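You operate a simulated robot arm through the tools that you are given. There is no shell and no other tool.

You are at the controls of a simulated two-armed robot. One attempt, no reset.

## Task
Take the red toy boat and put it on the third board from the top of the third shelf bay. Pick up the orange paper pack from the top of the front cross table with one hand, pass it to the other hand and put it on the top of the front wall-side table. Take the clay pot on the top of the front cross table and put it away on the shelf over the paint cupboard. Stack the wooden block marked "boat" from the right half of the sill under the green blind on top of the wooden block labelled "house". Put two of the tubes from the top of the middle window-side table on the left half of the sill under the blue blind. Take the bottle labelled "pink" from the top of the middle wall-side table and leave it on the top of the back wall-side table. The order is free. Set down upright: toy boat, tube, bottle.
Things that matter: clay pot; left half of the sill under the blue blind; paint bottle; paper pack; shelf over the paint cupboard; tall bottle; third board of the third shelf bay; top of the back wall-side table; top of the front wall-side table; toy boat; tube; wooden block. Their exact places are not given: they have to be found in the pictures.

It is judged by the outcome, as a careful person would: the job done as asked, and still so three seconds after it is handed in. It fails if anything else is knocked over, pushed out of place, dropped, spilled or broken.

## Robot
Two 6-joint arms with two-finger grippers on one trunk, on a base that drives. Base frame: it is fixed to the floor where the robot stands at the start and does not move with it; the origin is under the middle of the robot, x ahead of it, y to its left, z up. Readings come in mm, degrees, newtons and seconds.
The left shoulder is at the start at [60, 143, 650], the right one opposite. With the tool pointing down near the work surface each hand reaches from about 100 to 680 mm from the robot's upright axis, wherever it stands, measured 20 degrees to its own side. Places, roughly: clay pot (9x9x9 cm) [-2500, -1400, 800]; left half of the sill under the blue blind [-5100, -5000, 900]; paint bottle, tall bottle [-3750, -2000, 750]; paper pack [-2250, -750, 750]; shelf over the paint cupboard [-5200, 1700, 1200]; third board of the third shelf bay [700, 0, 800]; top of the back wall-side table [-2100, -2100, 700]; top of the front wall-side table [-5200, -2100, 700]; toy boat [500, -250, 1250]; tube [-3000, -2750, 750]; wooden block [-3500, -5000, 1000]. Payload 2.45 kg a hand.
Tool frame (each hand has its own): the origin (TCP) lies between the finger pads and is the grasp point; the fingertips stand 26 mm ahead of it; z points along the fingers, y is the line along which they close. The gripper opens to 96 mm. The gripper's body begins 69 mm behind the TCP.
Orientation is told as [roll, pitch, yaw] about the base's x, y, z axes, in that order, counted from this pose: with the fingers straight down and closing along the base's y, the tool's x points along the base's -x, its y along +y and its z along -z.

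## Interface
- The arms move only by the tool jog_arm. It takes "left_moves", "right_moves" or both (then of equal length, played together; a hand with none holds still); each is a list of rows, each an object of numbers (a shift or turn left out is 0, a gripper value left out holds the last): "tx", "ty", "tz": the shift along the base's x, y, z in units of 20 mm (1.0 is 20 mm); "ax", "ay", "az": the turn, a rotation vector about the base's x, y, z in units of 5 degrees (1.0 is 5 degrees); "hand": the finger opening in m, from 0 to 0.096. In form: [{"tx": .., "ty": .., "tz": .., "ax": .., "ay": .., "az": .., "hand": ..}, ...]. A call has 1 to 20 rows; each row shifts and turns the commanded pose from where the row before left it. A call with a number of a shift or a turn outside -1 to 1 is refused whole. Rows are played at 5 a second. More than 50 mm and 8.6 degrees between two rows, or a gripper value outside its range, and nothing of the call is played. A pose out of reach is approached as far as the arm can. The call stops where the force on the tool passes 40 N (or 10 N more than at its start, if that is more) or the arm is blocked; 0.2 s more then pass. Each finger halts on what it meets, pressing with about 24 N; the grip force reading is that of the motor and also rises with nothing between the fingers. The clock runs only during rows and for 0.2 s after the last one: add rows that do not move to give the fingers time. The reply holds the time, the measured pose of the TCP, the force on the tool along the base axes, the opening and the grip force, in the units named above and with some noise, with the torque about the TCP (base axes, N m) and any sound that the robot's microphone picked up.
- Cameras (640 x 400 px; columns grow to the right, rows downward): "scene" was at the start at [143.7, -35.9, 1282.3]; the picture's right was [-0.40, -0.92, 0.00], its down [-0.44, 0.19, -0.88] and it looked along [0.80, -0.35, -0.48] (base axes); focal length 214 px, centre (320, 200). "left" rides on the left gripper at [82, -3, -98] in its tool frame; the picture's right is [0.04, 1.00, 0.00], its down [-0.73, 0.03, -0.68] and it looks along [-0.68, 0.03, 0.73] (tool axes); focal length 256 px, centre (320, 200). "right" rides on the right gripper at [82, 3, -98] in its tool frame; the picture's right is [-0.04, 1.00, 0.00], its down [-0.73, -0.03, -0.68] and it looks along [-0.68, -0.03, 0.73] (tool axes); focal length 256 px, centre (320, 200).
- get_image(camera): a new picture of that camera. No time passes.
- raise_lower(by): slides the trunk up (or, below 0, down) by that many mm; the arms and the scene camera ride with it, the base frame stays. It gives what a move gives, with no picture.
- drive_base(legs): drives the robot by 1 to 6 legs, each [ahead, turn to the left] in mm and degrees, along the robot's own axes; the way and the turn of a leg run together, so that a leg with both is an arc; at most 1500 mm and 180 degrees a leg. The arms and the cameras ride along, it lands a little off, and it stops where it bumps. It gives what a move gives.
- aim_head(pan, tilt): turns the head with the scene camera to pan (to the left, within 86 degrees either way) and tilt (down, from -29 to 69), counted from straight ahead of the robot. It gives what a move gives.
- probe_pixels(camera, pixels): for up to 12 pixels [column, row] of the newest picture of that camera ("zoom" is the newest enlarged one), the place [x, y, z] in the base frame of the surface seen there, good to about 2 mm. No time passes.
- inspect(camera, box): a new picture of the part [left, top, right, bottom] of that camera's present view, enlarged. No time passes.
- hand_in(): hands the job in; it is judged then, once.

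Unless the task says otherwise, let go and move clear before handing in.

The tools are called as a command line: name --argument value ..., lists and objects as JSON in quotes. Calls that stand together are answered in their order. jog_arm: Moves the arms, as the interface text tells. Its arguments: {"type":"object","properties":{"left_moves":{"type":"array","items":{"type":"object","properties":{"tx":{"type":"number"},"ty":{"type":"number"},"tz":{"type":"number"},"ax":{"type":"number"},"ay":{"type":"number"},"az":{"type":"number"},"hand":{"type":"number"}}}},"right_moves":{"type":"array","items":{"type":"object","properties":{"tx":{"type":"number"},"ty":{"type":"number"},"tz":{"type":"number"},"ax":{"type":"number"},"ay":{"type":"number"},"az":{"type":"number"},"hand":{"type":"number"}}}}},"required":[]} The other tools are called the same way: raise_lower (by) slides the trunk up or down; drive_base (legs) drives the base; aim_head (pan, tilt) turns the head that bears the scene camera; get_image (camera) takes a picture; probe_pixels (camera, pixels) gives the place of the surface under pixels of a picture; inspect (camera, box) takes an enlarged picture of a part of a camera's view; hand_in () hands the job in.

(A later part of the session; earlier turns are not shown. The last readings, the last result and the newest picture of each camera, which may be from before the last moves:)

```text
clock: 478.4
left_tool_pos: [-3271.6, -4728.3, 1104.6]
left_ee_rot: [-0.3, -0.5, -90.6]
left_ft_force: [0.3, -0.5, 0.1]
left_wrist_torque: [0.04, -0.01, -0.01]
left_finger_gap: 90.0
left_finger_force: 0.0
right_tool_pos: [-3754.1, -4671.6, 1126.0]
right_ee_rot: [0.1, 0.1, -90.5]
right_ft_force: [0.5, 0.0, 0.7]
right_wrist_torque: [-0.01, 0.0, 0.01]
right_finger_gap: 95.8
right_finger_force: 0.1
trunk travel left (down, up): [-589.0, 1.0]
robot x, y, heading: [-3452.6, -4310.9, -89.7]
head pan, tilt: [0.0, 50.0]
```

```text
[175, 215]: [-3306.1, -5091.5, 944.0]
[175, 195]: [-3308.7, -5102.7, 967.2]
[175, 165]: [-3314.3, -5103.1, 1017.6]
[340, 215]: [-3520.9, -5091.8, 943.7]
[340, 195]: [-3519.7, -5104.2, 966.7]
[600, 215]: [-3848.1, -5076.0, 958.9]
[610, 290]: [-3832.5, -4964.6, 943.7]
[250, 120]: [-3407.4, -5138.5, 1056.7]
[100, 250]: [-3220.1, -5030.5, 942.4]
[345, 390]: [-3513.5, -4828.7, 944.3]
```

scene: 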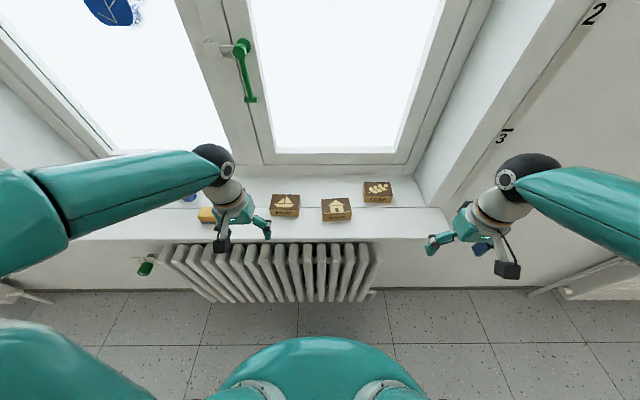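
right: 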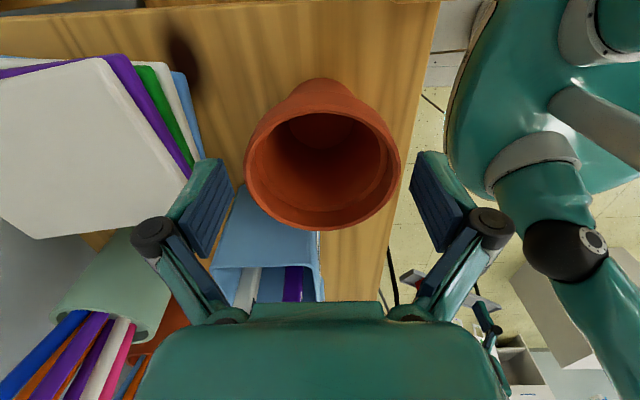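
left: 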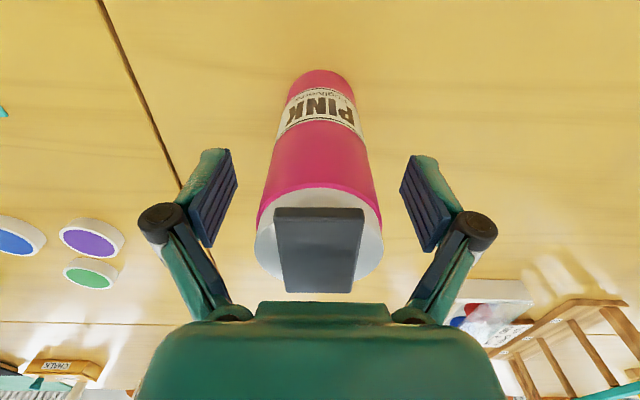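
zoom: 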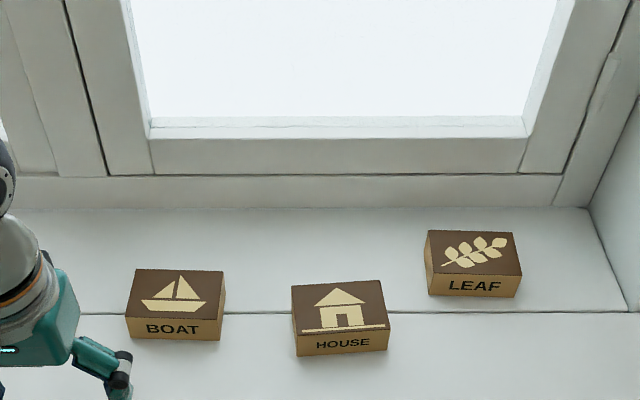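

Radiator front is at y≈−4825 and the sill is 300 mm deep, so I can safely go 80 mm closer for better reach. Then yaw the left hand to grip BOAT across its 66 mm side.

drive_base --legs '[[80, 0]]'

jog_arm --left_moves '[{"az": -1}, {"az": -1}, {"az": -1}, {"az": -1}, {"az": -1}, {"az": -1}, {"az": -1}, {"az": -1}, {"az": -1}, {"az": -1}, {"az": -1}, {"az": -1}, {"az": -1}, {"az": -1}, {"az": -1}, {"az": -1}, {"az": -1}, {"az": -1}, {"az": -0.3, "hand": 0.096}]'

get_image --camera "scene"

```text
clock: 479.4
left_tool_pos: [-3270.7, -4809.1, 1105.4]
left_ee_rot: [-0.3, -0.3, -90.7]
left_ft_force: [-0.4, 0.0, 0.1]
left_wrist_torque: [0.04, -0.06, 0.01]
left_finger_gap: 90.3
left_finger_force: 0.0
right_tool_pos: [-3753.8, -4753.4, 1125.0]
right_ee_rot: [0.0, 0.2, -90.4]
right_ft_force: [-0.8, -0.3, 0.2]
right_wrist_torque: [0.06, -0.01, 0.03]
right_finger_gap: 96.1
right_finger_force: 0.1
trunk travel left (down, up): [-589.0, 1.0]
robot x, y, heading: [-3453.7, -4390.6, -89.7]
head pan, tilt: [0.0, 50.0]
```

```text
clock: 483.4
left_tool_pos: [-3270.2, -4808.5, 1105.7]
left_ee_rot: [-0.6, -0.4, 177.7]
left_ft_force: [0.1, 0.7, 0.6]
left_wrist_torque: [0.01, -0.02, 0.02]
left_finger_gap: 96.2
left_finger_force: 0.0
right_tool_pos: [-3753.2, -4751.3, 1126.0]
right_ee_rot: [0.0, 0.0, -90.4]
right_ft_force: [0.0, -0.4, 1.1]
right_wrist_torque: [-0.02, -0.01, 0.0]
right_finger_gap: 96.1
right_finger_force: 0.0
trunk travel left (down, up): [-589.0, 1.0]
robot x, y, heading: [-3453.2, -4388.6, -90.1]
head pan, tilt: [0.0, 50.0]
```

```text
taken
```

scene: 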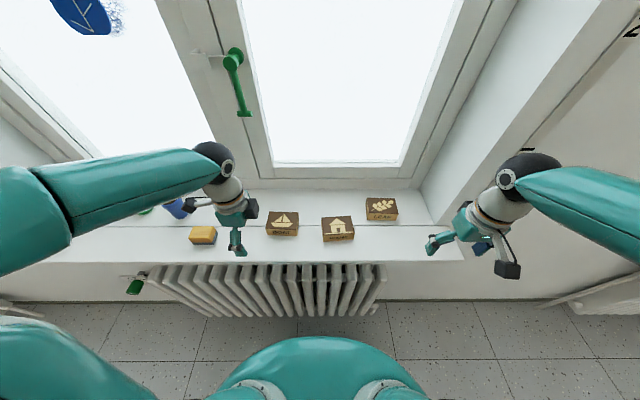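

jog_arm --left_moves '[{"tx": -0.51, "ty": -0.98, "tz": -0.3}, {"tx": -0.51, "ty": -0.98, "tz": -0.3}, {"tx": -0.51, "ty": -0.98, "tz": -0.3}, {"tx": -0.51, "ty": -0.98, "tz": -0.3}, {"tx": -0.51, "ty": -0.98, "tz": -0.3}, {"tx": -0.51, "ty": -0.98, "tz": -0.3}, {}]'

get_image --camera "left"

inspect --camera "scene" --box '[200, 140, 420, 270]'

```text
clock: 485.1
left_tool_pos: [-3331.0, -4924.7, 1070.7]
left_ee_rot: [-0.4, -0.5, 178.0]
left_ft_force: [0.5, -0.8, -0.1]
left_wrist_torque: [-0.02, 0.0, -0.01]
left_finger_gap: 96.3
left_finger_force: 0.1
right_tool_pos: [-3753.3, -4751.5, 1125.5]
right_ee_rot: [-0.1, 0.1, -90.6]
right_ft_force: [0.8, -0.3, 0.5]
right_wrist_torque: [-0.01, 0.02, 0.02]
right_finger_gap: 95.8
right_finger_force: 0.1
trunk travel left (down, up): [-589.0, 1.0]
robot x, y, heading: [-3455.6, -4385.2, -89.7]
head pan, tilt: [0.0, 50.0]
```

```text
taken
```

left: 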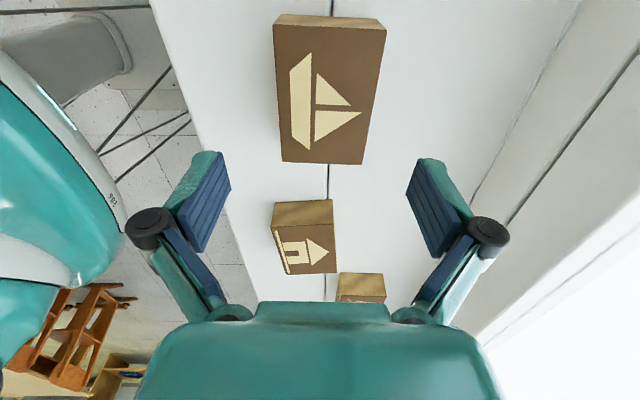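

```text
2.91 times, centred on (310, 205) of scene
```

zoom: 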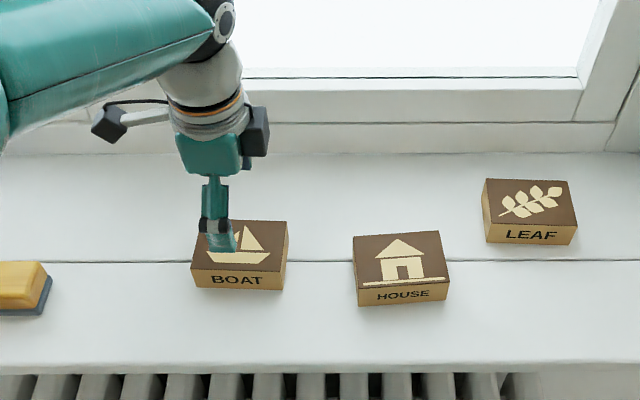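

probe_pixels --camera "left" --pixels '[[280, 30], [380, 36], [285, 155], [360, 158], [277, 100], [372, 100], [330, 100], [330, 160]]'

```text
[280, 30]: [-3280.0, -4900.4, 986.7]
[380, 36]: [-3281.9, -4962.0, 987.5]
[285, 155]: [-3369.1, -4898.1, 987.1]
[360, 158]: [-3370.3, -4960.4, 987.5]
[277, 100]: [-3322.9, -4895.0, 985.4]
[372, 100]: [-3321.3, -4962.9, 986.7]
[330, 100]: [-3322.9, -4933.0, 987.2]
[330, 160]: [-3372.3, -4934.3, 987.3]
```

Block measured 100×69 mm; tool is within 4 mm of centre. Correct 3 mm and descend to z≈975.

jog_arm --left_moves '[{"ty": -0.15, "tx": 0.1, "tz": -0.9}, {"tz": -0.95}, {"tz": -0.95}, {"tz": -0.95}, {"tz": -0.9}, {}]'

get_image --camera "left"

```text
clock: 486.4
left_tool_pos: [-3330.2, -4927.4, 975.6]
left_ee_rot: [-0.4, -0.4, 177.9]
left_ft_force: [-0.2, -0.6, 0.5]
left_wrist_torque: [-0.02, 0.03, -0.01]
left_finger_gap: 96.0
left_finger_force: 0.2
right_tool_pos: [-3752.3, -4752.0, 1126.9]
right_ee_rot: [0.0, 0.1, -90.5]
right_ft_force: [0.0, -0.2, 0.3]
right_wrist_torque: [0.0, 0.01, 0.0]
right_finger_gap: 95.9
right_finger_force: 0.0
trunk travel left (down, up): [-589.0, 1.0]
robot x, y, heading: [-3452.0, -4390.8, -90.1]
head pan, tilt: [0.0, 50.0]
```

```text
taken
```

left: 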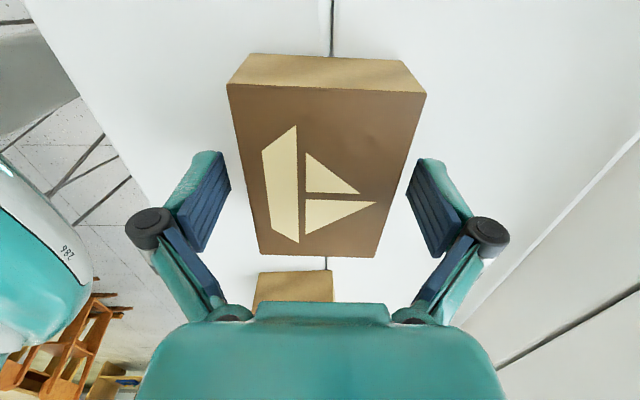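

jog_arm --left_moves '[{"hand": 0.08}, {"hand": 0.06}, {"hand": 0.045}, {}, {}]'

jog_arm --left_moves '[{"tz": 0.25}, {"tz": 0.25}, {"tz": 0.5}, {}]'

get_image --camera "left"

inspect --camera "scene" --box '[200, 140, 420, 270]'

```text
clock: 487.6
left_tool_pos: [-3329.3, -4928.1, 976.5]
left_ee_rot: [-0.5, -0.6, 177.9]
left_ft_force: [0.5, -0.3, -0.1]
left_wrist_torque: [-0.07, 0.02, 0.01]
left_finger_gap: 69.8
left_finger_force: 23.9
right_tool_pos: [-3754.2, -4751.4, 1126.5]
right_ee_rot: [0.0, 0.2, -90.6]
right_ft_force: [-0.7, -0.3, -0.3]
right_wrist_torque: [-0.02, -0.02, -0.02]
right_finger_gap: 96.0
right_finger_force: 0.0
trunk travel left (down, up): [-589.0, 1.0]
robot x, y, heading: [-3449.9, -4389.5, -89.9]
head pan, tilt: [0.0, 50.0]
```

```text
clock: 488.6
left_tool_pos: [-3329.7, -4928.4, 994.2]
left_ee_rot: [-0.5, -0.5, 177.9]
left_ft_force: [0.5, 0.7, -1.7]
left_wrist_torque: [-0.01, -0.01, 0.02]
left_finger_gap: 69.6
left_finger_force: 24.2
right_tool_pos: [-3752.6, -4752.5, 1126.4]
right_ee_rot: [0.0, 0.2, -90.5]
right_ft_force: [-0.2, 0.0, 0.1]
right_wrist_torque: [-0.05, 0.01, -0.01]
right_finger_gap: 96.1
right_finger_force: 0.2
trunk travel left (down, up): [-589.0, 1.0]
robot x, y, heading: [-3452.8, -4392.3, -90.0]
head pan, tilt: [0.0, 50.0]
```

```text
taken
```

left: 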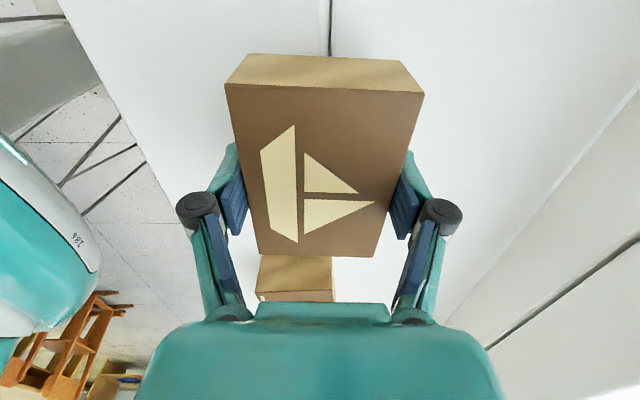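

```text
2.91 times, centred on (310, 205) of scene
```

zoom: 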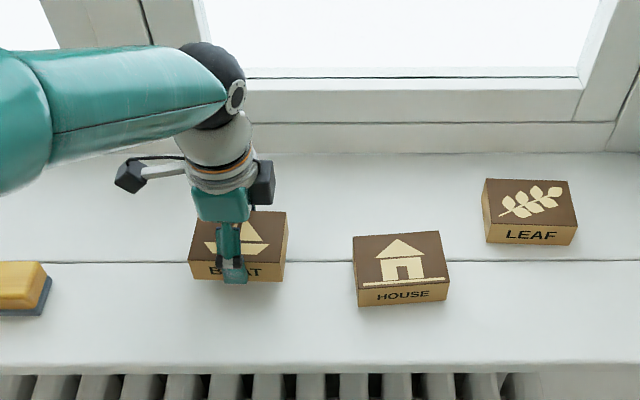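

BOAT is held (69.6 mm). Raise it to clear, move over HOUSE (centre ≈(−3509,−4911), yaw +5°) and align.

jog_arm --left_moves '[{"tz": 0.8}, {"tz": 0.8}, {"tz": 0.8}, {"tx": -0.9, "ty": 0.0875, "az": 0.14}, {"tx": -0.9, "ty": 0.0875, "az": 0.14}, {"tx": -0.9, "ty": 0.0875, "az": 0.14}, {"tx": -0.9, "ty": 0.0875, "az": 0.14}, {"tx": -0.9, "ty": 0.0875, "az": 0.14}, {"tx": -0.9, "ty": 0.0875, "az": 0.14}, {"tx": -0.9, "ty": 0.0875, "az": 0.14}, {"tx": -0.9, "ty": 0.0875, "az": 0.14}, {"tx": -0.9, "ty": 0.0875, "az": 0.14}, {"tx": -0.87, "ty": 0.0875, "az": 0.14}, {}]'

get_image --camera "left"

inspect --camera "scene" --box '[230, 140, 430, 265]'

```text
clock: 491.6
left_tool_pos: [-3508.4, -4910.5, 1043.7]
left_ee_rot: [-0.5, -0.5, -175.0]
left_ft_force: [-0.2, -0.2, -2.8]
left_wrist_torque: [0.03, 0.02, -0.02]
left_finger_gap: 69.6
left_finger_force: 24.2
right_tool_pos: [-3751.8, -4752.0, 1125.3]
right_ee_rot: [0.0, 0.1, -90.5]
right_ft_force: [0.2, -0.1, -0.1]
right_wrist_torque: [0.01, 0.05, -0.01]
right_finger_gap: 95.8
right_finger_force: 0.1
trunk travel left (down, up): [-589.0, 1.0]
robot x, y, heading: [-3450.0, -4386.9, -90.1]
head pan, tilt: [0.0, 50.0]
```

```text
taken
```

left: 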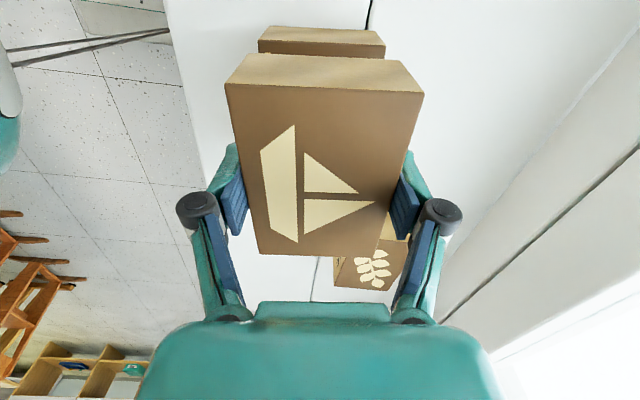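

```text
3.20 times, centred on (330, 202) of scene
```

zoom: 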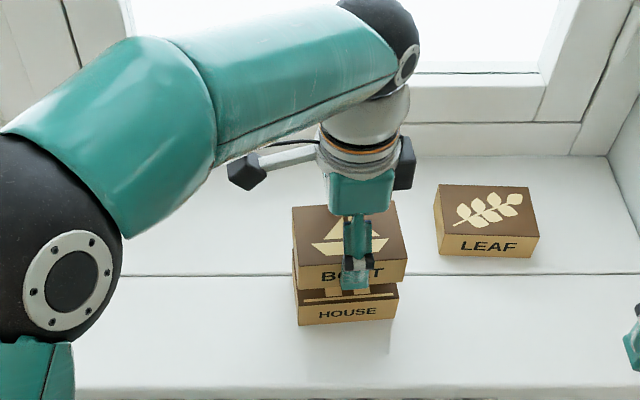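

BOAT hovers above HOUSE and looks aligned. Checking with probes.

probe_pixels --camera "zoom" --pixels '[[301, 315], [393, 310], [298, 275], [402, 272], [300, 322], [393, 317], [298, 285], [404, 280]]'

```text
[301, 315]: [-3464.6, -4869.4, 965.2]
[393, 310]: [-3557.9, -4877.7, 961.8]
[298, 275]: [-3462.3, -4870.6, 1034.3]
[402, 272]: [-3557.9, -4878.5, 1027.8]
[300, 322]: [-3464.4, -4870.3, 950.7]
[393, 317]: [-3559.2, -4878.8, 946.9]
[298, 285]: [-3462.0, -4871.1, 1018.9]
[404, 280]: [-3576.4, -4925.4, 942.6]
```

Aligned within about 1 mm. Lowering onto HOUSE.

jog_arm --left_moves '[{"tz": -0.5}, {"tz": -0.4}, {"tz": -0.2}, {"tz": -0.1}, {}]'

jog_arm --left_moves '[{"tz": -0.08}, {"tz": -0.08}, {"tz": -0.06}, {}]'

```text
clock: 492.9
left_tool_pos: [-3509.9, -4910.7, 1019.8]
left_ee_rot: [-0.5, -0.4, -175.0]
left_ft_force: [-0.5, 1.0, -1.8]
left_wrist_torque: [-0.01, -0.03, 0.0]
left_finger_gap: 69.7
left_finger_force: 24.5
right_tool_pos: [-3752.9, -4753.3, 1125.8]
right_ee_rot: [0.0, 0.1, -90.5]
right_ft_force: [0.0, 0.1, 0.0]
right_wrist_torque: [0.02, -0.04, -0.02]
right_finger_gap: 96.0
right_finger_force: 0.0
trunk travel left (down, up): [-589.0, 1.0]
robot x, y, heading: [-3451.2, -4387.7, -90.2]
head pan, tilt: [0.0, 50.0]
```

```text
clock: 493.9
left_tool_pos: [-3508.6, -4910.7, 1015.7]
left_ee_rot: [-0.4, -0.5, -175.1]
left_ft_force: [1.3, -1.2, 7.1]
left_wrist_torque: [0.05, -0.28, 0.0]
left_finger_gap: 69.5
left_finger_force: 23.1
right_tool_pos: [-3751.9, -4751.9, 1127.5]
right_ee_rot: [0.0, 0.1, -90.5]
right_ft_force: [-0.4, 0.2, 0.0]
right_wrist_torque: [0.04, 0.01, 0.0]
right_finger_gap: 95.9
right_finger_force: 0.1
trunk travel left (down, up): [-589.0, 1.0]
robot x, y, heading: [-3451.9, -4390.7, -90.0]
head pan, tilt: [0.0, 50.0]
```

Contact at z≈1016 (7 N) – exactly one block height up. Opening and lifting away.

jog_arm --left_moves '[{"tz": 0.02}, {"hand": 0.076}, {"hand": 0.085}, {"hand": 0.096}, {}]'

jog_arm --left_moves '[{"tz": 0.5}, {"tz": 0.9}, {"tz": 0.9}, {"tz": 0.9}, {"ty": 0.6}, {"ty": 0.9}, {"ty": 0.9}, {"ty": 0.9}]'

inspect --camera "scene" --box '[230, 140, 430, 265]'

```text
clock: 495.1
left_tool_pos: [-3508.6, -4909.9, 1016.3]
left_ee_rot: [-0.4, -0.4, -175.1]
left_ft_force: [0.1, 1.2, 0.0]
left_wrist_torque: [0.0, 0.04, 0.03]
left_finger_gap: 96.1
left_finger_force: 0.1
right_tool_pos: [-3753.1, -4750.8, 1126.9]
right_ee_rot: [0.0, 0.2, -90.5]
right_ft_force: [-0.8, -0.8, 0.0]
right_wrist_torque: [-0.01, -0.03, -0.02]
right_finger_gap: 96.1
right_finger_force: 0.0
trunk travel left (down, up): [-589.0, 1.0]
robot x, y, heading: [-3453.2, -4387.6, -90.1]
head pan, tilt: [0.0, 50.0]
```

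```text
clock: 496.9
left_tool_pos: [-3508.6, -4842.8, 1080.7]
left_ee_rot: [-0.3, -0.5, -175.0]
left_ft_force: [-0.2, -0.3, -0.3]
left_wrist_torque: [-0.04, 0.05, -0.04]
left_finger_gap: 95.7
left_finger_force: 0.0
right_tool_pos: [-3752.6, -4751.8, 1127.3]
right_ee_rot: [-0.1, 0.1, -90.5]
right_ft_force: [0.1, -0.1, -0.2]
right_wrist_torque: [-0.01, -0.01, 0.03]
right_finger_gap: 96.1
right_finger_force: 0.1
trunk travel left (down, up): [-589.0, 1.0]
robot x, y, heading: [-3451.5, -4391.4, -90.0]
head pan, tilt: [0.0, 50.0]
```

```text
3.20 times, centred on (330, 202) of scene
```

zoom: 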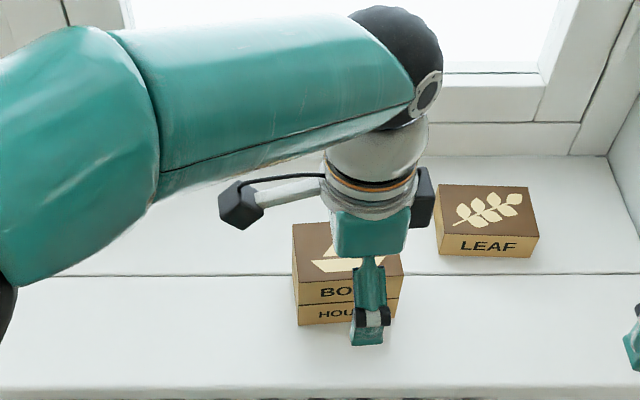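

BOAT now sits squarely on HOUSE. Backing off and turning to the tubes on the middle window-side table.

drive_base --legs '[[-520, 0]]'

jog_arm --left_moves '[{"az": 1}, {"az": 1}, {"az": 1}, {"az": 1}, {"az": 1}, {"az": 1}, {"az": 1}, {"az": 1}, {"az": 1}, {"az": 1}, {"az": 1}, {"az": 1}, {"az": 1}, {"az": 1}, {"az": 1}, {"az": 1}, {"az": 1}]'

get_image --camera "scene"

drive_base --legs '[[0, 30]]'

drive_base --legs '[[0, 30]]'

drive_base --legs '[[0, 30]]'

aim_head --pan 80 --tilt 35

get_image --camera "scene"

```text
clock: 499.9
left_tool_pos: [-3509.9, -4319.1, 1079.5]
left_ee_rot: [-0.4, -0.5, -175.2]
left_ft_force: [0.5, -0.4, 0.1]
left_wrist_torque: [-0.02, -0.03, -0.02]
left_finger_gap: 95.9
left_finger_force: 0.1
right_tool_pos: [-3752.6, -4227.1, 1127.0]
right_ee_rot: [0.0, 0.1, -90.6]
right_ft_force: [-0.4, -0.1, 0.7]
right_wrist_torque: [-0.03, -0.02, 0.01]
right_finger_gap: 96.1
right_finger_force: 0.1
trunk travel left (down, up): [-589.0, 1.0]
robot x, y, heading: [-3449.5, -3864.7, -90.2]
head pan, tilt: [0.0, 50.0]
```

```text
clock: 503.5
left_tool_pos: [-3508.8, -4318.8, 1080.3]
left_ee_rot: [-0.4, -0.4, -90.1]
left_ft_force: [-0.2, 0.1, 0.5]
left_wrist_torque: [0.0, -0.01, 0.01]
left_finger_gap: 96.1
left_finger_force: 0.0
right_tool_pos: [-3753.6, -4227.8, 1127.7]
right_ee_rot: [-0.1, 0.1, -90.7]
right_ft_force: [-0.1, 0.0, 0.0]
right_wrist_torque: [0.02, -0.02, -0.01]
right_finger_gap: 95.8
right_finger_force: 0.1
trunk travel left (down, up): [-589.0, 1.0]
robot x, y, heading: [-3451.9, -3868.0, -90.0]
head pan, tilt: [0.0, 50.0]
```

```text
taken
```

scene: 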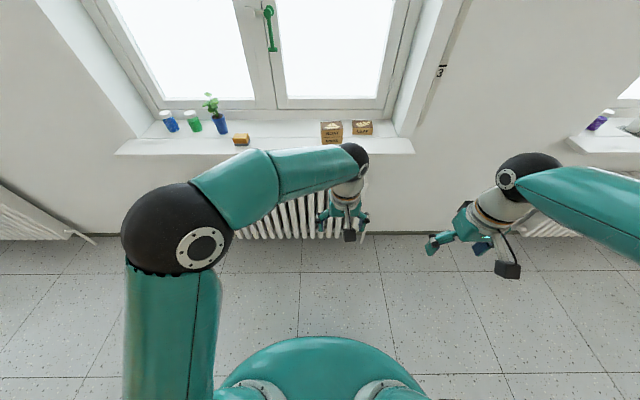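

```text
clock: 505.6
left_tool_pos: [-3280.4, -4288.0, 1080.5]
left_ee_rot: [-0.3, -0.4, -60.9]
left_ft_force: [-0.6, -0.1, 0.3]
left_wrist_torque: [0.0, 0.01, -0.05]
left_finger_gap: 95.7
left_finger_force: 0.0
right_tool_pos: [-3537.8, -4326.9, 1126.8]
right_ee_rot: [0.0, 0.1, -61.2]
right_ft_force: [1.0, 0.6, -0.1]
right_wrist_torque: [0.0, 0.01, -0.01]
right_finger_gap: 95.9
right_finger_force: 0.1
trunk travel left (down, up): [-589.0, 1.0]
robot x, y, heading: [-3469.2, -3876.4, -60.8]
head pan, tilt: [0.0, 50.0]
```

```text
clock: 507.6
left_tool_pos: [-3091.8, -4133.8, 1081.1]
left_ee_rot: [-0.4, -0.4, -30.0]
left_ft_force: [0.2, 0.2, 0.3]
left_wrist_torque: [0.0, -0.03, -0.04]
left_finger_gap: 96.0
left_finger_force: 0.1
right_tool_pos: [-3295.1, -4299.4, 1127.1]
right_ee_rot: [0.1, 0.1, -30.5]
right_ft_force: [-0.4, 0.4, 0.5]
right_wrist_torque: [-0.02, 0.0, -0.01]
right_finger_gap: 95.7
right_finger_force: 0.0
trunk travel left (down, up): [-589.0, 1.0]
robot x, y, heading: [-3478.2, -3889.6, -29.9]
head pan, tilt: [0.0, 50.0]
```

```text
clock: 509.7
left_tool_pos: [-3023.8, -3906.1, 1081.7]
left_ee_rot: [-0.4, -0.4, 0.3]
left_ft_force: [0.2, -0.2, 0.2]
left_wrist_torque: [-0.01, -0.01, 0.0]
left_finger_gap: 95.9
left_finger_force: 0.0
right_tool_pos: [-3113.7, -4152.0, 1127.5]
right_ee_rot: [0.0, 0.1, -0.1]
right_ft_force: [-0.1, 0.3, 0.2]
right_wrist_torque: [-0.01, 0.02, -0.01]
right_finger_gap: 95.7
right_finger_force: 0.1
trunk travel left (down, up): [-589.0, 1.0]
robot x, y, heading: [-3477.7, -3915.0, -0.0]
head pan, tilt: [0.0, 50.0]
```

```text
clock: 511.2
left_tool_pos: [-3022.6, -3905.7, 1081.6]
left_ee_rot: [-0.4, -0.4, 0.2]
left_ft_force: [0.6, -1.1, 0.7]
left_wrist_torque: [-0.01, 0.01, -0.03]
left_finger_gap: 95.9
left_finger_force: 0.0
right_tool_pos: [-3114.3, -4149.9, 1128.5]
right_ee_rot: [0.1, 0.0, -0.2]
right_ft_force: [0.2, -0.1, 0.3]
right_wrist_torque: [0.01, -0.03, 0.02]
right_finger_gap: 96.1
right_finger_force: 0.1
trunk travel left (down, up): [-589.0, 1.0]
robot x, y, heading: [-3478.7, -3914.7, 0.4]
head pan, tilt: [80.0, 35.0]
```

```text
taken
```

scene: 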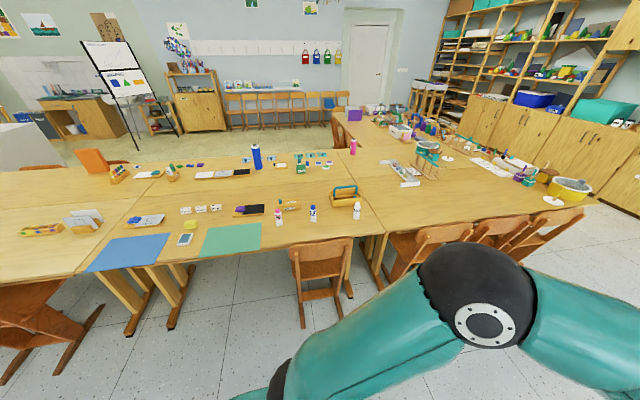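

Tubes at (279,220), (313,213), (357,210). Zoom and probe.

inspect --camera "scene" --box '[240, 180, 400, 280]'

probe_pixels --camera "scene" --pixels '[[279, 218], [313, 213], [357, 210], [300, 325], [340, 320], [345, 295], [295, 245], [350, 240], [170, 325], [130, 330], [375, 285], [330, 265]]'

```text
4.00 times, centred on (320, 230) of scene
```

zoom: 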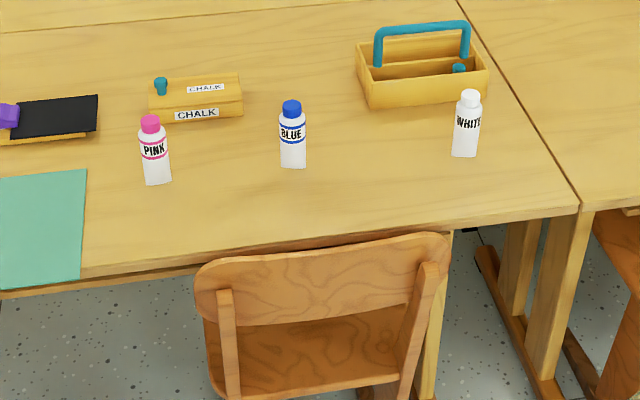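

```text
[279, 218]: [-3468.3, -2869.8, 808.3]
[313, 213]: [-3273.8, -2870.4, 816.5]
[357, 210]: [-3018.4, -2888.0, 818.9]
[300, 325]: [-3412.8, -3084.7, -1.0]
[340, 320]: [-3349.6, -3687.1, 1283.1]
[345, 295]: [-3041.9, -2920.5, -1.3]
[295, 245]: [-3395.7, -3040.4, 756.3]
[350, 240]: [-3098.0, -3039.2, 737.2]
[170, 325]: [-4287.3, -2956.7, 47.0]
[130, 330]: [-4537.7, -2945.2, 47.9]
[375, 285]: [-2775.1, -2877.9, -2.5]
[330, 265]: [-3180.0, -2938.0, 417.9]
```

These three small bottles are labelled PINK/BLUE/WHITE; the wooden carrier at zoom (420,70) may hold something too. I need to see what counts as "tubes", so I zoom into the carrier.

inspect --camera "scene" --box '[320, 175, 370, 210]'

inspect --camera "scene" --box '[100, 150, 300, 275]'

```text
11.43 times, centred on (345, 192) of scene
```

zoom: 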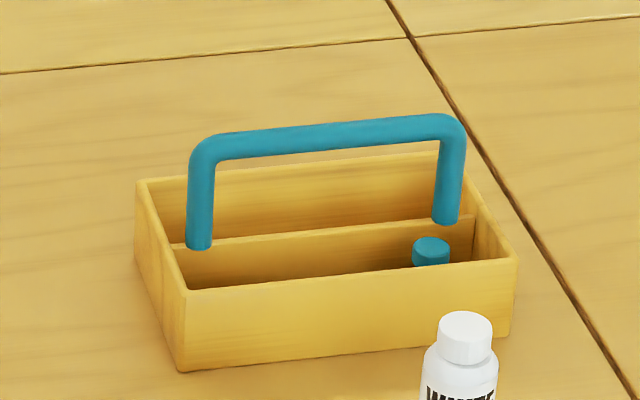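

```text
3.20 times, centred on (200, 212) of scene
```

zoom: 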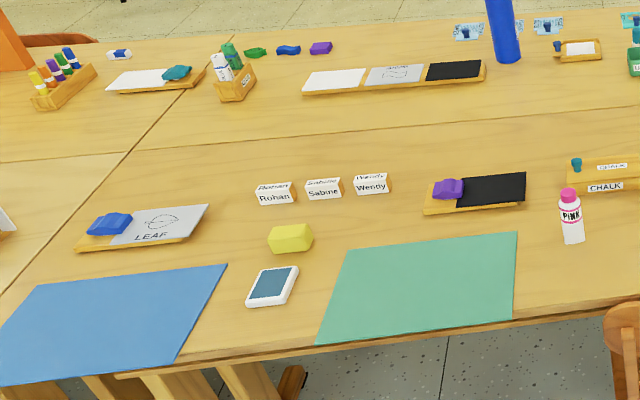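

I'll get closer to inspect the carrier and the bottles from above before deciding.

drive_base --legs '[[320, 0]]'

drive_base --legs '[[0, 30]]'

drive_base --legs '[[0, 30]]'

drive_base --legs '[[0, 30]]'

aim_head --pan 0 --tilt 40

get_image --camera "scene"

```text
clock: 513.4
left_tool_pos: [-2701.3, -3906.1, 1081.1]
left_ee_rot: [-0.4, -0.5, 0.1]
left_ft_force: [-0.9, -1.0, -0.3]
left_wrist_torque: [0.01, 0.0, 0.0]
left_finger_gap: 95.9
left_finger_force: 0.1
right_tool_pos: [-2792.4, -4150.4, 1127.8]
right_ee_rot: [0.0, 0.1, -0.1]
right_ft_force: [0.5, 0.0, 0.1]
right_wrist_torque: [0.01, 0.05, -0.02]
right_finger_gap: 95.7
right_finger_force: 0.0
trunk travel left (down, up): [-589.0, 1.0]
robot x, y, heading: [-3157.1, -3913.6, -0.1]
head pan, tilt: [80.0, 35.0]
```

```text
clock: 515.4
left_tool_pos: [-2769.9, -3677.5, 1083.1]
left_ee_rot: [-0.5, -0.4, 30.6]
left_ft_force: [0.0, 0.6, -0.3]
left_wrist_torque: [-0.01, -0.02, 0.0]
left_finger_gap: 95.8
left_finger_force: 0.1
right_tool_pos: [-2724.8, -3934.0, 1128.0]
right_ee_rot: [0.0, 0.1, 30.3]
right_ft_force: [0.5, 0.3, 0.3]
right_wrist_torque: [-0.01, 0.04, -0.02]
right_finger_gap: 96.0
right_finger_force: 0.1
trunk travel left (down, up): [-589.0, 1.0]
robot x, y, heading: [-3147.1, -3932.9, 30.7]
head pan, tilt: [80.0, 35.0]
```

```text
clock: 517.5
left_tool_pos: [-2944.1, -3521.0, 1082.6]
left_ee_rot: [-0.3, -0.5, 60.4]
left_ft_force: [0.3, -0.6, 0.1]
left_wrist_torque: [0.0, 0.02, 0.02]
left_finger_gap: 96.2
left_finger_force: 0.0
right_tool_pos: [-2776.3, -3721.0, 1128.2]
right_ee_rot: [0.0, 0.1, 60.0]
right_ft_force: [0.5, -0.1, -0.5]
right_wrist_torque: [-0.03, 0.0, -0.01]
right_finger_gap: 96.3
right_finger_force: 0.0
trunk travel left (down, up): [-589.0, 1.0]
robot x, y, heading: [-3131.2, -3938.8, 60.4]
head pan, tilt: [80.0, 35.0]
```

```text
clock: 519.5
left_tool_pos: [-3175.9, -3483.6, 1083.5]
left_ee_rot: [-0.4, -0.5, 90.0]
left_ft_force: [0.4, 0.4, 0.4]
left_wrist_torque: [-0.03, -0.02, 0.01]
left_finger_gap: 95.9
left_finger_force: 0.0
right_tool_pos: [-2930.3, -3575.2, 1128.9]
right_ee_rot: [0.1, 0.1, 89.8]
right_ft_force: [0.3, -0.5, 0.1]
right_wrist_torque: [0.01, 0.02, -0.01]
right_finger_gap: 96.1
right_finger_force: 0.0
trunk travel left (down, up): [-589.0, 1.0]
robot x, y, heading: [-3108.0, -3939.6, 90.0]
head pan, tilt: [80.0, 35.0]
```

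```text
clock: 521.0
left_tool_pos: [-3175.9, -3483.7, 1083.4]
left_ee_rot: [-0.4, -0.3, 90.0]
left_ft_force: [-0.3, 0.1, 0.2]
left_wrist_torque: [-0.03, 0.01, -0.02]
left_finger_gap: 96.1
left_finger_force: 0.1
right_tool_pos: [-2930.1, -3575.2, 1130.1]
right_ee_rot: [0.1, 0.2, 89.8]
right_ft_force: [0.5, -0.3, 0.0]
right_wrist_torque: [0.01, -0.03, 0.0]
right_finger_gap: 95.8
right_finger_force: 0.0
trunk travel left (down, up): [-589.0, 1.0]
robot x, y, heading: [-3110.4, -3938.3, 90.0]
head pan, tilt: [0.0, 40.0]
```

```text
taken
```

scene: 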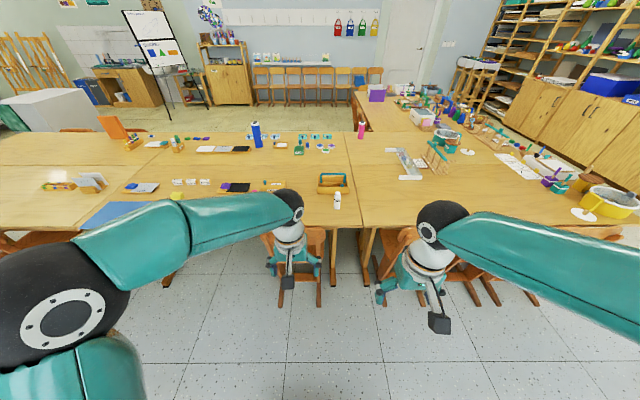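

Driving 480 mm closer (base front stays ~100 mm short of the chair runners) and looking down on the table.

drive_base --legs '[[480, 0]]'

aim_head --pan 0 --tilt 50

get_image --camera "scene"

get_image --camera "right"

```text
clock: 523.9
left_tool_pos: [-3172.6, -3004.5, 1084.5]
left_ee_rot: [-0.4, -0.4, 90.0]
left_ft_force: [0.4, -0.2, -0.9]
left_wrist_torque: [-0.05, 0.0, -0.01]
left_finger_gap: 95.9
left_finger_force: 0.1
right_tool_pos: [-2930.2, -3095.1, 1131.4]
right_ee_rot: [0.1, 0.1, 89.5]
right_ft_force: [0.3, -0.9, 0.3]
right_wrist_torque: [-0.03, 0.03, 0.01]
right_finger_gap: 96.1
right_finger_force: 0.1
trunk travel left (down, up): [-589.0, 1.0]
robot x, y, heading: [-3108.7, -3460.9, 90.0]
head pan, tilt: [0.0, 40.0]
```

```text
clock: 524.6
left_tool_pos: [-3174.5, -3006.6, 1084.5]
left_ee_rot: [-0.4, -0.4, 90.0]
left_ft_force: [-0.5, -0.3, 0.0]
left_wrist_torque: [0.0, 0.01, 0.02]
left_finger_gap: 95.9
left_finger_force: 0.1
right_tool_pos: [-2929.1, -3098.2, 1129.5]
right_ee_rot: [0.0, 0.1, 89.5]
right_ft_force: [0.1, -0.2, 0.9]
right_wrist_torque: [-0.02, 0.02, -0.01]
right_finger_gap: 96.1
right_finger_force: 0.0
trunk travel left (down, up): [-589.0, 1.0]
robot x, y, heading: [-3111.0, -3460.9, 89.7]
head pan, tilt: [0.0, 50.0]
```

```text
taken
```

scene: 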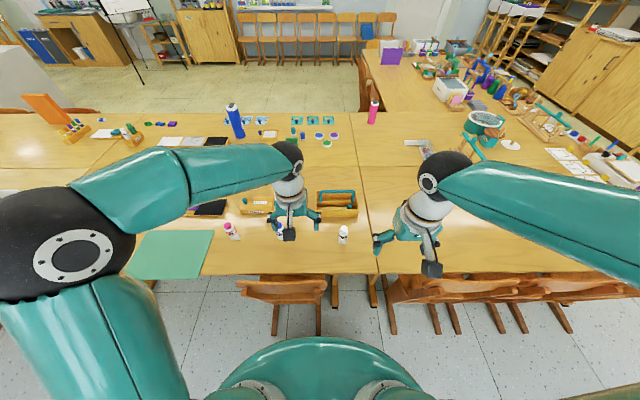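

```text
taken
```

right: 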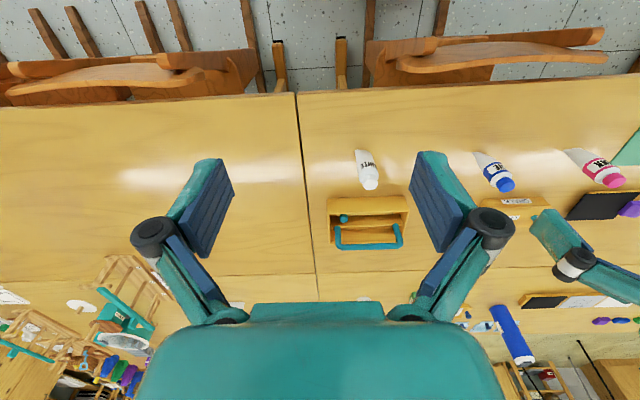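

inspect --camera "right" --box '[310, 140, 430, 260]'

inspect --camera "scene" --box '[210, 170, 370, 270]'

```text
3.33 times, centred on (370, 200) of right
```

zoom: 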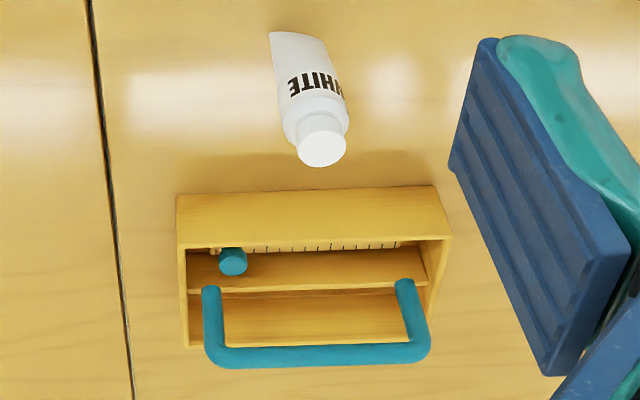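

```text
4.00 times, centred on (290, 220) of scene
```

zoom: 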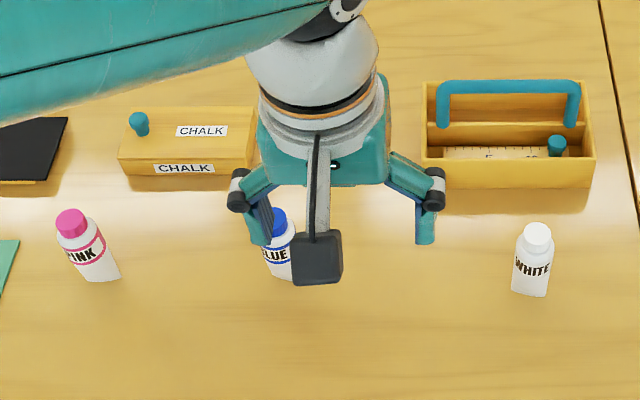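

No tubes in the carrier (just a ruler). The PINK/BLUE/WHITE items have a cap on top and a flat crimped end – these are the tubes. I'll take WHITE (right hand) and BLUE (left hand). Probing them.

probe_pixels --camera "zoom" --pixels '[[538, 228], [537, 240], [516, 265], [551, 268], [530, 275], [528, 292], [514, 288], [545, 293], [278, 218], [280, 235], [285, 270], [267, 262]]'

inspect --camera "right" --box '[330, 130, 410, 210]'

probe_pixels --camera "zoom" --pixels '[[315, 330], [270, 300], [340, 290], [280, 220], [330, 220], [245, 110], [300, 110], [300, 100], [250, 100], [260, 250]]'

```text
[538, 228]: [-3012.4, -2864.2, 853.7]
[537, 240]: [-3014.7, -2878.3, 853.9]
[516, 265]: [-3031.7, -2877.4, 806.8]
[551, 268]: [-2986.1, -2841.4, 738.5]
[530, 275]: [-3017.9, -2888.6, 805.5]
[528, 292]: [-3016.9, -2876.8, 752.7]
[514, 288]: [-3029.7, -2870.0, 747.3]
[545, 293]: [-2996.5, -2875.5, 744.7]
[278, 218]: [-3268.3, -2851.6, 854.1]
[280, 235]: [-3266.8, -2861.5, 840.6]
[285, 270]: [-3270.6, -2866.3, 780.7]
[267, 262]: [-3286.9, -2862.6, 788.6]
```

```text
5.00 times, centred on (370, 170) of right
```

zoom: 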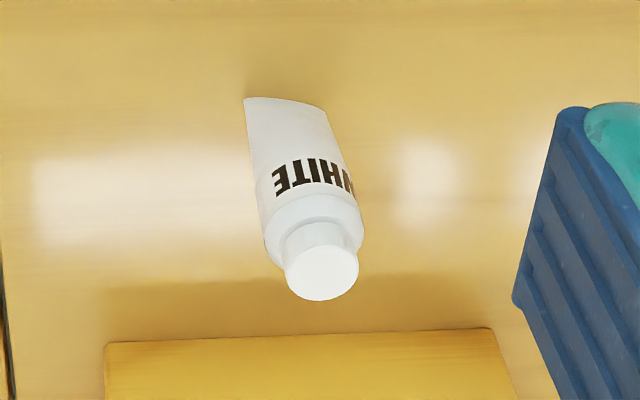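

```text
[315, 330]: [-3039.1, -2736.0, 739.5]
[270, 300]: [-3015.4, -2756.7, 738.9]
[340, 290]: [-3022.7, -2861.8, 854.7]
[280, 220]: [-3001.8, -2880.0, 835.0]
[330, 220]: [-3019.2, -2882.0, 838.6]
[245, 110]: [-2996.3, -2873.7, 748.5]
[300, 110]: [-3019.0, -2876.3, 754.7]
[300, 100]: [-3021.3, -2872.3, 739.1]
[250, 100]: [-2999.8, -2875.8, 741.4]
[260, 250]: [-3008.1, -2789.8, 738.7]
```

Tube geometry: cap top z=854, body ≈36 mm wide along x, thin crimp foot along x. I'll grip along x at z≈805. Moving the right hand above WHITE.

jog_arm --right_moves '[{"tx": -0.354, "ty": 0.954, "tz": -0.7}, {"tx": -0.354, "ty": 0.954, "tz": -0.7}, {"tx": -0.354, "ty": 0.954, "tz": -0.7}, {"tx": -0.354, "ty": 0.954, "tz": -0.7}, {"tx": -0.354, "ty": 0.954, "tz": -0.7}, {"tx": -0.354, "ty": 0.954, "tz": -0.7}, {"tx": -0.354, "ty": 0.954, "tz": -0.7}, {"tx": -0.354, "ty": 0.954, "tz": -0.7}, {"tx": -0.354, "ty": 0.954, "tz": -0.7}, {"tx": -0.354, "ty": 0.954, "tz": -0.7}, {"tx": -0.354, "ty": 0.954, "tz": -0.7}, {"tx": -0.354, "ty": 0.954, "tz": -0.7}, {"hand": 0.07}, {}]'

get_image --camera "right"

inspect --camera "scene" --box '[280, 150, 440, 270]'

```text
clock: 527.6
left_tool_pos: [-3174.5, -3005.0, 1084.3]
left_ee_rot: [-0.4, -0.4, 90.1]
left_ft_force: [0.0, 0.6, 0.0]
left_wrist_torque: [-0.03, -0.01, 0.04]
left_finger_gap: 96.0
left_finger_force: 0.1
right_tool_pos: [-3016.3, -2867.5, 962.3]
right_ee_rot: [0.0, 0.1, 89.6]
right_ft_force: [-0.2, 0.4, 0.5]
right_wrist_torque: [-0.02, -0.01, 0.01]
right_finger_gap: 70.1
right_finger_force: 0.0
trunk travel left (down, up): [-589.0, 1.0]
robot x, y, heading: [-3110.5, -3456.1, 90.1]
head pan, tilt: [0.0, 50.0]
```

```text
taken
```

right: 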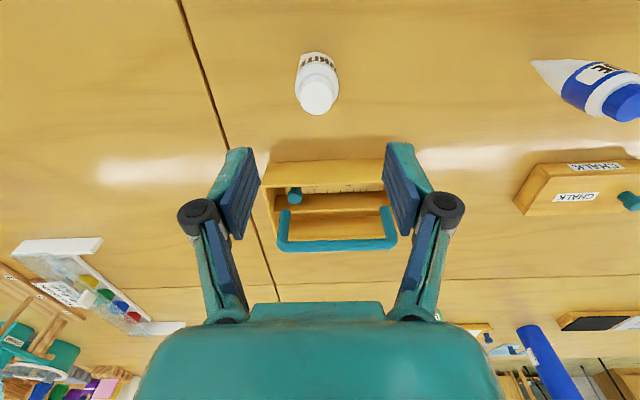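

```text
3.33 times, centred on (360, 210) of scene
```

zoom: 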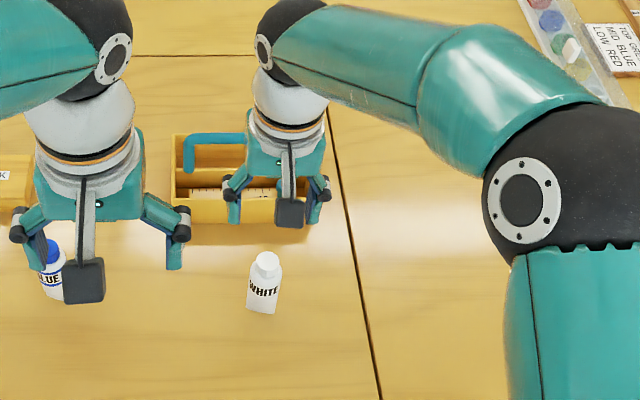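

inspect --camera "right" --box '[280, 40, 360, 130]'

probe_pixels --camera "right" --pixels '[[317, 98], [303, 98], [332, 98], [298, 80], [337, 80], [317, 112], [317, 86], [300, 60], [333, 60]]'

```text
4.44 times, centred on (320, 85) of right
```

zoom: 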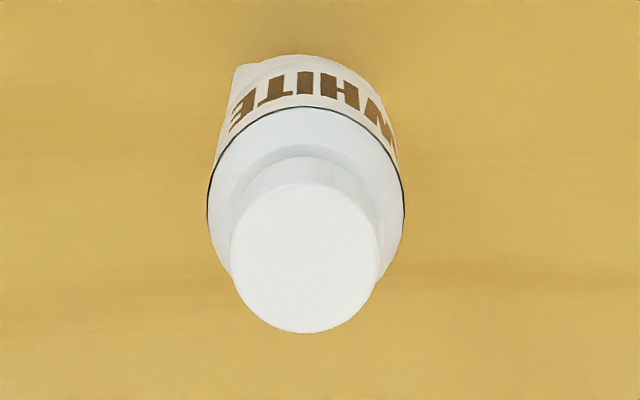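

```text
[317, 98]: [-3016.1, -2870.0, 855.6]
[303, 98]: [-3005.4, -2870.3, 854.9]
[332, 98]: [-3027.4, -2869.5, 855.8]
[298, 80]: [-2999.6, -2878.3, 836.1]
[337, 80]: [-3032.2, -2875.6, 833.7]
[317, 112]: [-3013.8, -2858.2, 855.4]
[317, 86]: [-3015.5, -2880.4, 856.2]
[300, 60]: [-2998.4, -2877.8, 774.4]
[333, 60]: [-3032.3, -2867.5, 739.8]
```

WHITE is centred under the right hand (2 mm). Its foot line is turned about −9°, so I match the yaw and descend to z≈805, then grip.

jog_arm --right_moves '[{"ty": -0.1, "az": -0.9, "tz": -0.9}, {"az": -0.9, "tz": -0.98}, {"tz": -0.98}, {"tz": -0.98}, {"tz": -0.98}, {"tz": -0.98}, {"tz": -0.98}, {"tz": -0.98}, {}]'

get_image --camera "right"

jog_arm --right_moves '[{"hand": 0.05}, {"hand": 0.035}, {"hand": 0.02}, {}, {}]'

get_image --camera "right"

```text
clock: 529.6
left_tool_pos: [-3174.3, -3004.6, 1084.7]
left_ee_rot: [-0.4, -0.5, 90.0]
left_ft_force: [0.6, 0.1, 1.1]
left_wrist_torque: [0.06, 0.0, 0.04]
left_finger_gap: 96.0
left_finger_force: 0.0
right_tool_pos: [-3014.9, -2869.1, 807.5]
right_ee_rot: [0.0, 0.1, 80.6]
right_ft_force: [0.4, -0.2, -0.1]
right_wrist_torque: [0.04, -0.01, 0.03]
right_finger_gap: 69.9
right_finger_force: 0.0
trunk travel left (down, up): [-589.0, 1.0]
robot x, y, heading: [-3108.7, -3458.1, 89.8]
head pan, tilt: [0.0, 50.0]
```

```text
taken
```

right: 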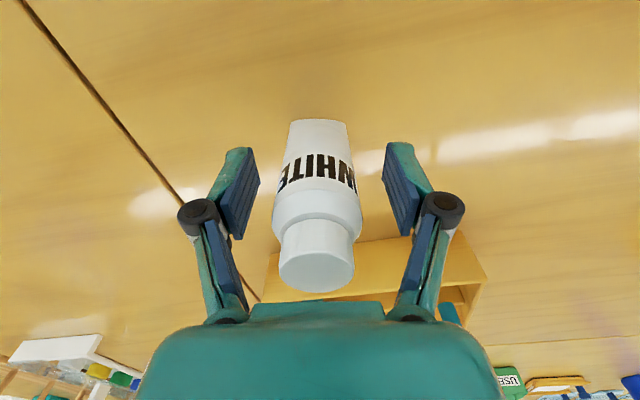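

```text
clock: 530.8
left_tool_pos: [-3174.3, -3005.9, 1084.1]
left_ee_rot: [-0.4, -0.4, 89.9]
left_ft_force: [-0.3, -0.6, -0.1]
left_wrist_torque: [-0.03, 0.0, -0.02]
left_finger_gap: 95.9
left_finger_force: 0.1
right_tool_pos: [-3015.3, -2869.3, 807.4]
right_ee_rot: [0.0, 0.1, 80.6]
right_ft_force: [1.4, -1.5, 1.0]
right_wrist_torque: [-0.04, 0.01, 0.01]
right_finger_gap: 36.7
right_finger_force: 24.0
trunk travel left (down, up): [-589.0, 1.0]
robot x, y, heading: [-3111.0, -3458.8, 90.0]
head pan, tilt: [0.0, 50.0]
```

```text
taken
```

right: 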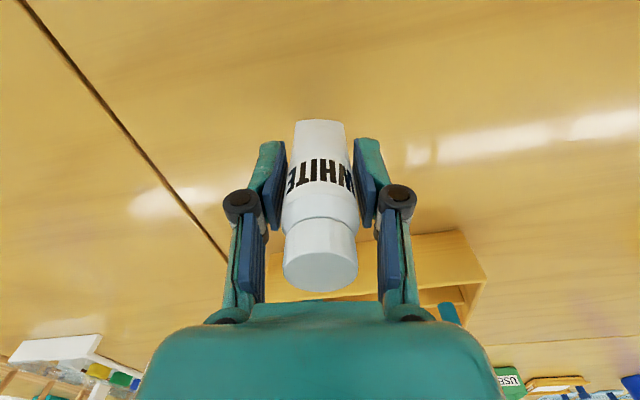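

WHITE gripped (36.7 mm). Lifting it.

jog_arm --right_moves '[{"tz": 0.3}, {"tz": 0.5}, {"tz": 0.8}, {"tz": 0.9}, {"tz": 0.9}, {"tz": 0.9}, {"tz": 0.9}, {"tz": 0.9}, {"tz": 0.9}, {"tz": 0.9}, {"tz": 0.9}, {}]'

get_image --camera "right"

```text
clock: 533.4
left_tool_pos: [-3174.6, -3005.7, 1084.4]
left_ee_rot: [-0.4, -0.4, 90.1]
left_ft_force: [-0.2, 0.0, -0.7]
left_wrist_torque: [0.01, 0.04, 0.04]
left_finger_gap: 96.0
left_finger_force: 0.0
right_tool_pos: [-3014.8, -2870.5, 983.2]
right_ee_rot: [0.0, 0.1, 80.7]
right_ft_force: [0.0, 0.4, -1.3]
right_wrist_torque: [-0.01, 0.01, 0.02]
right_finger_gap: 37.0
right_finger_force: 24.0
trunk travel left (down, up): [-589.0, 1.0]
robot x, y, heading: [-3110.5, -3460.2, 90.0]
head pan, tilt: [0.0, 50.0]
```

```text
taken
```

right: 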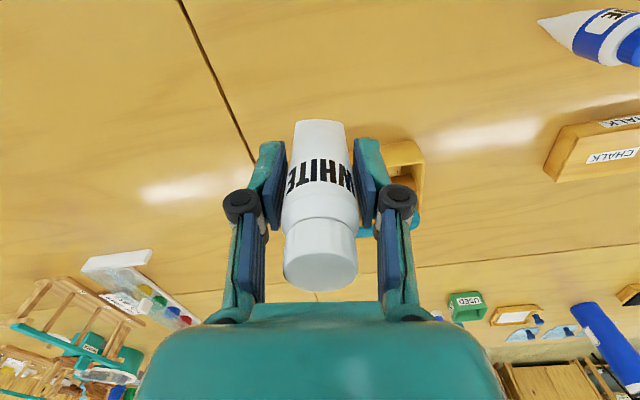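

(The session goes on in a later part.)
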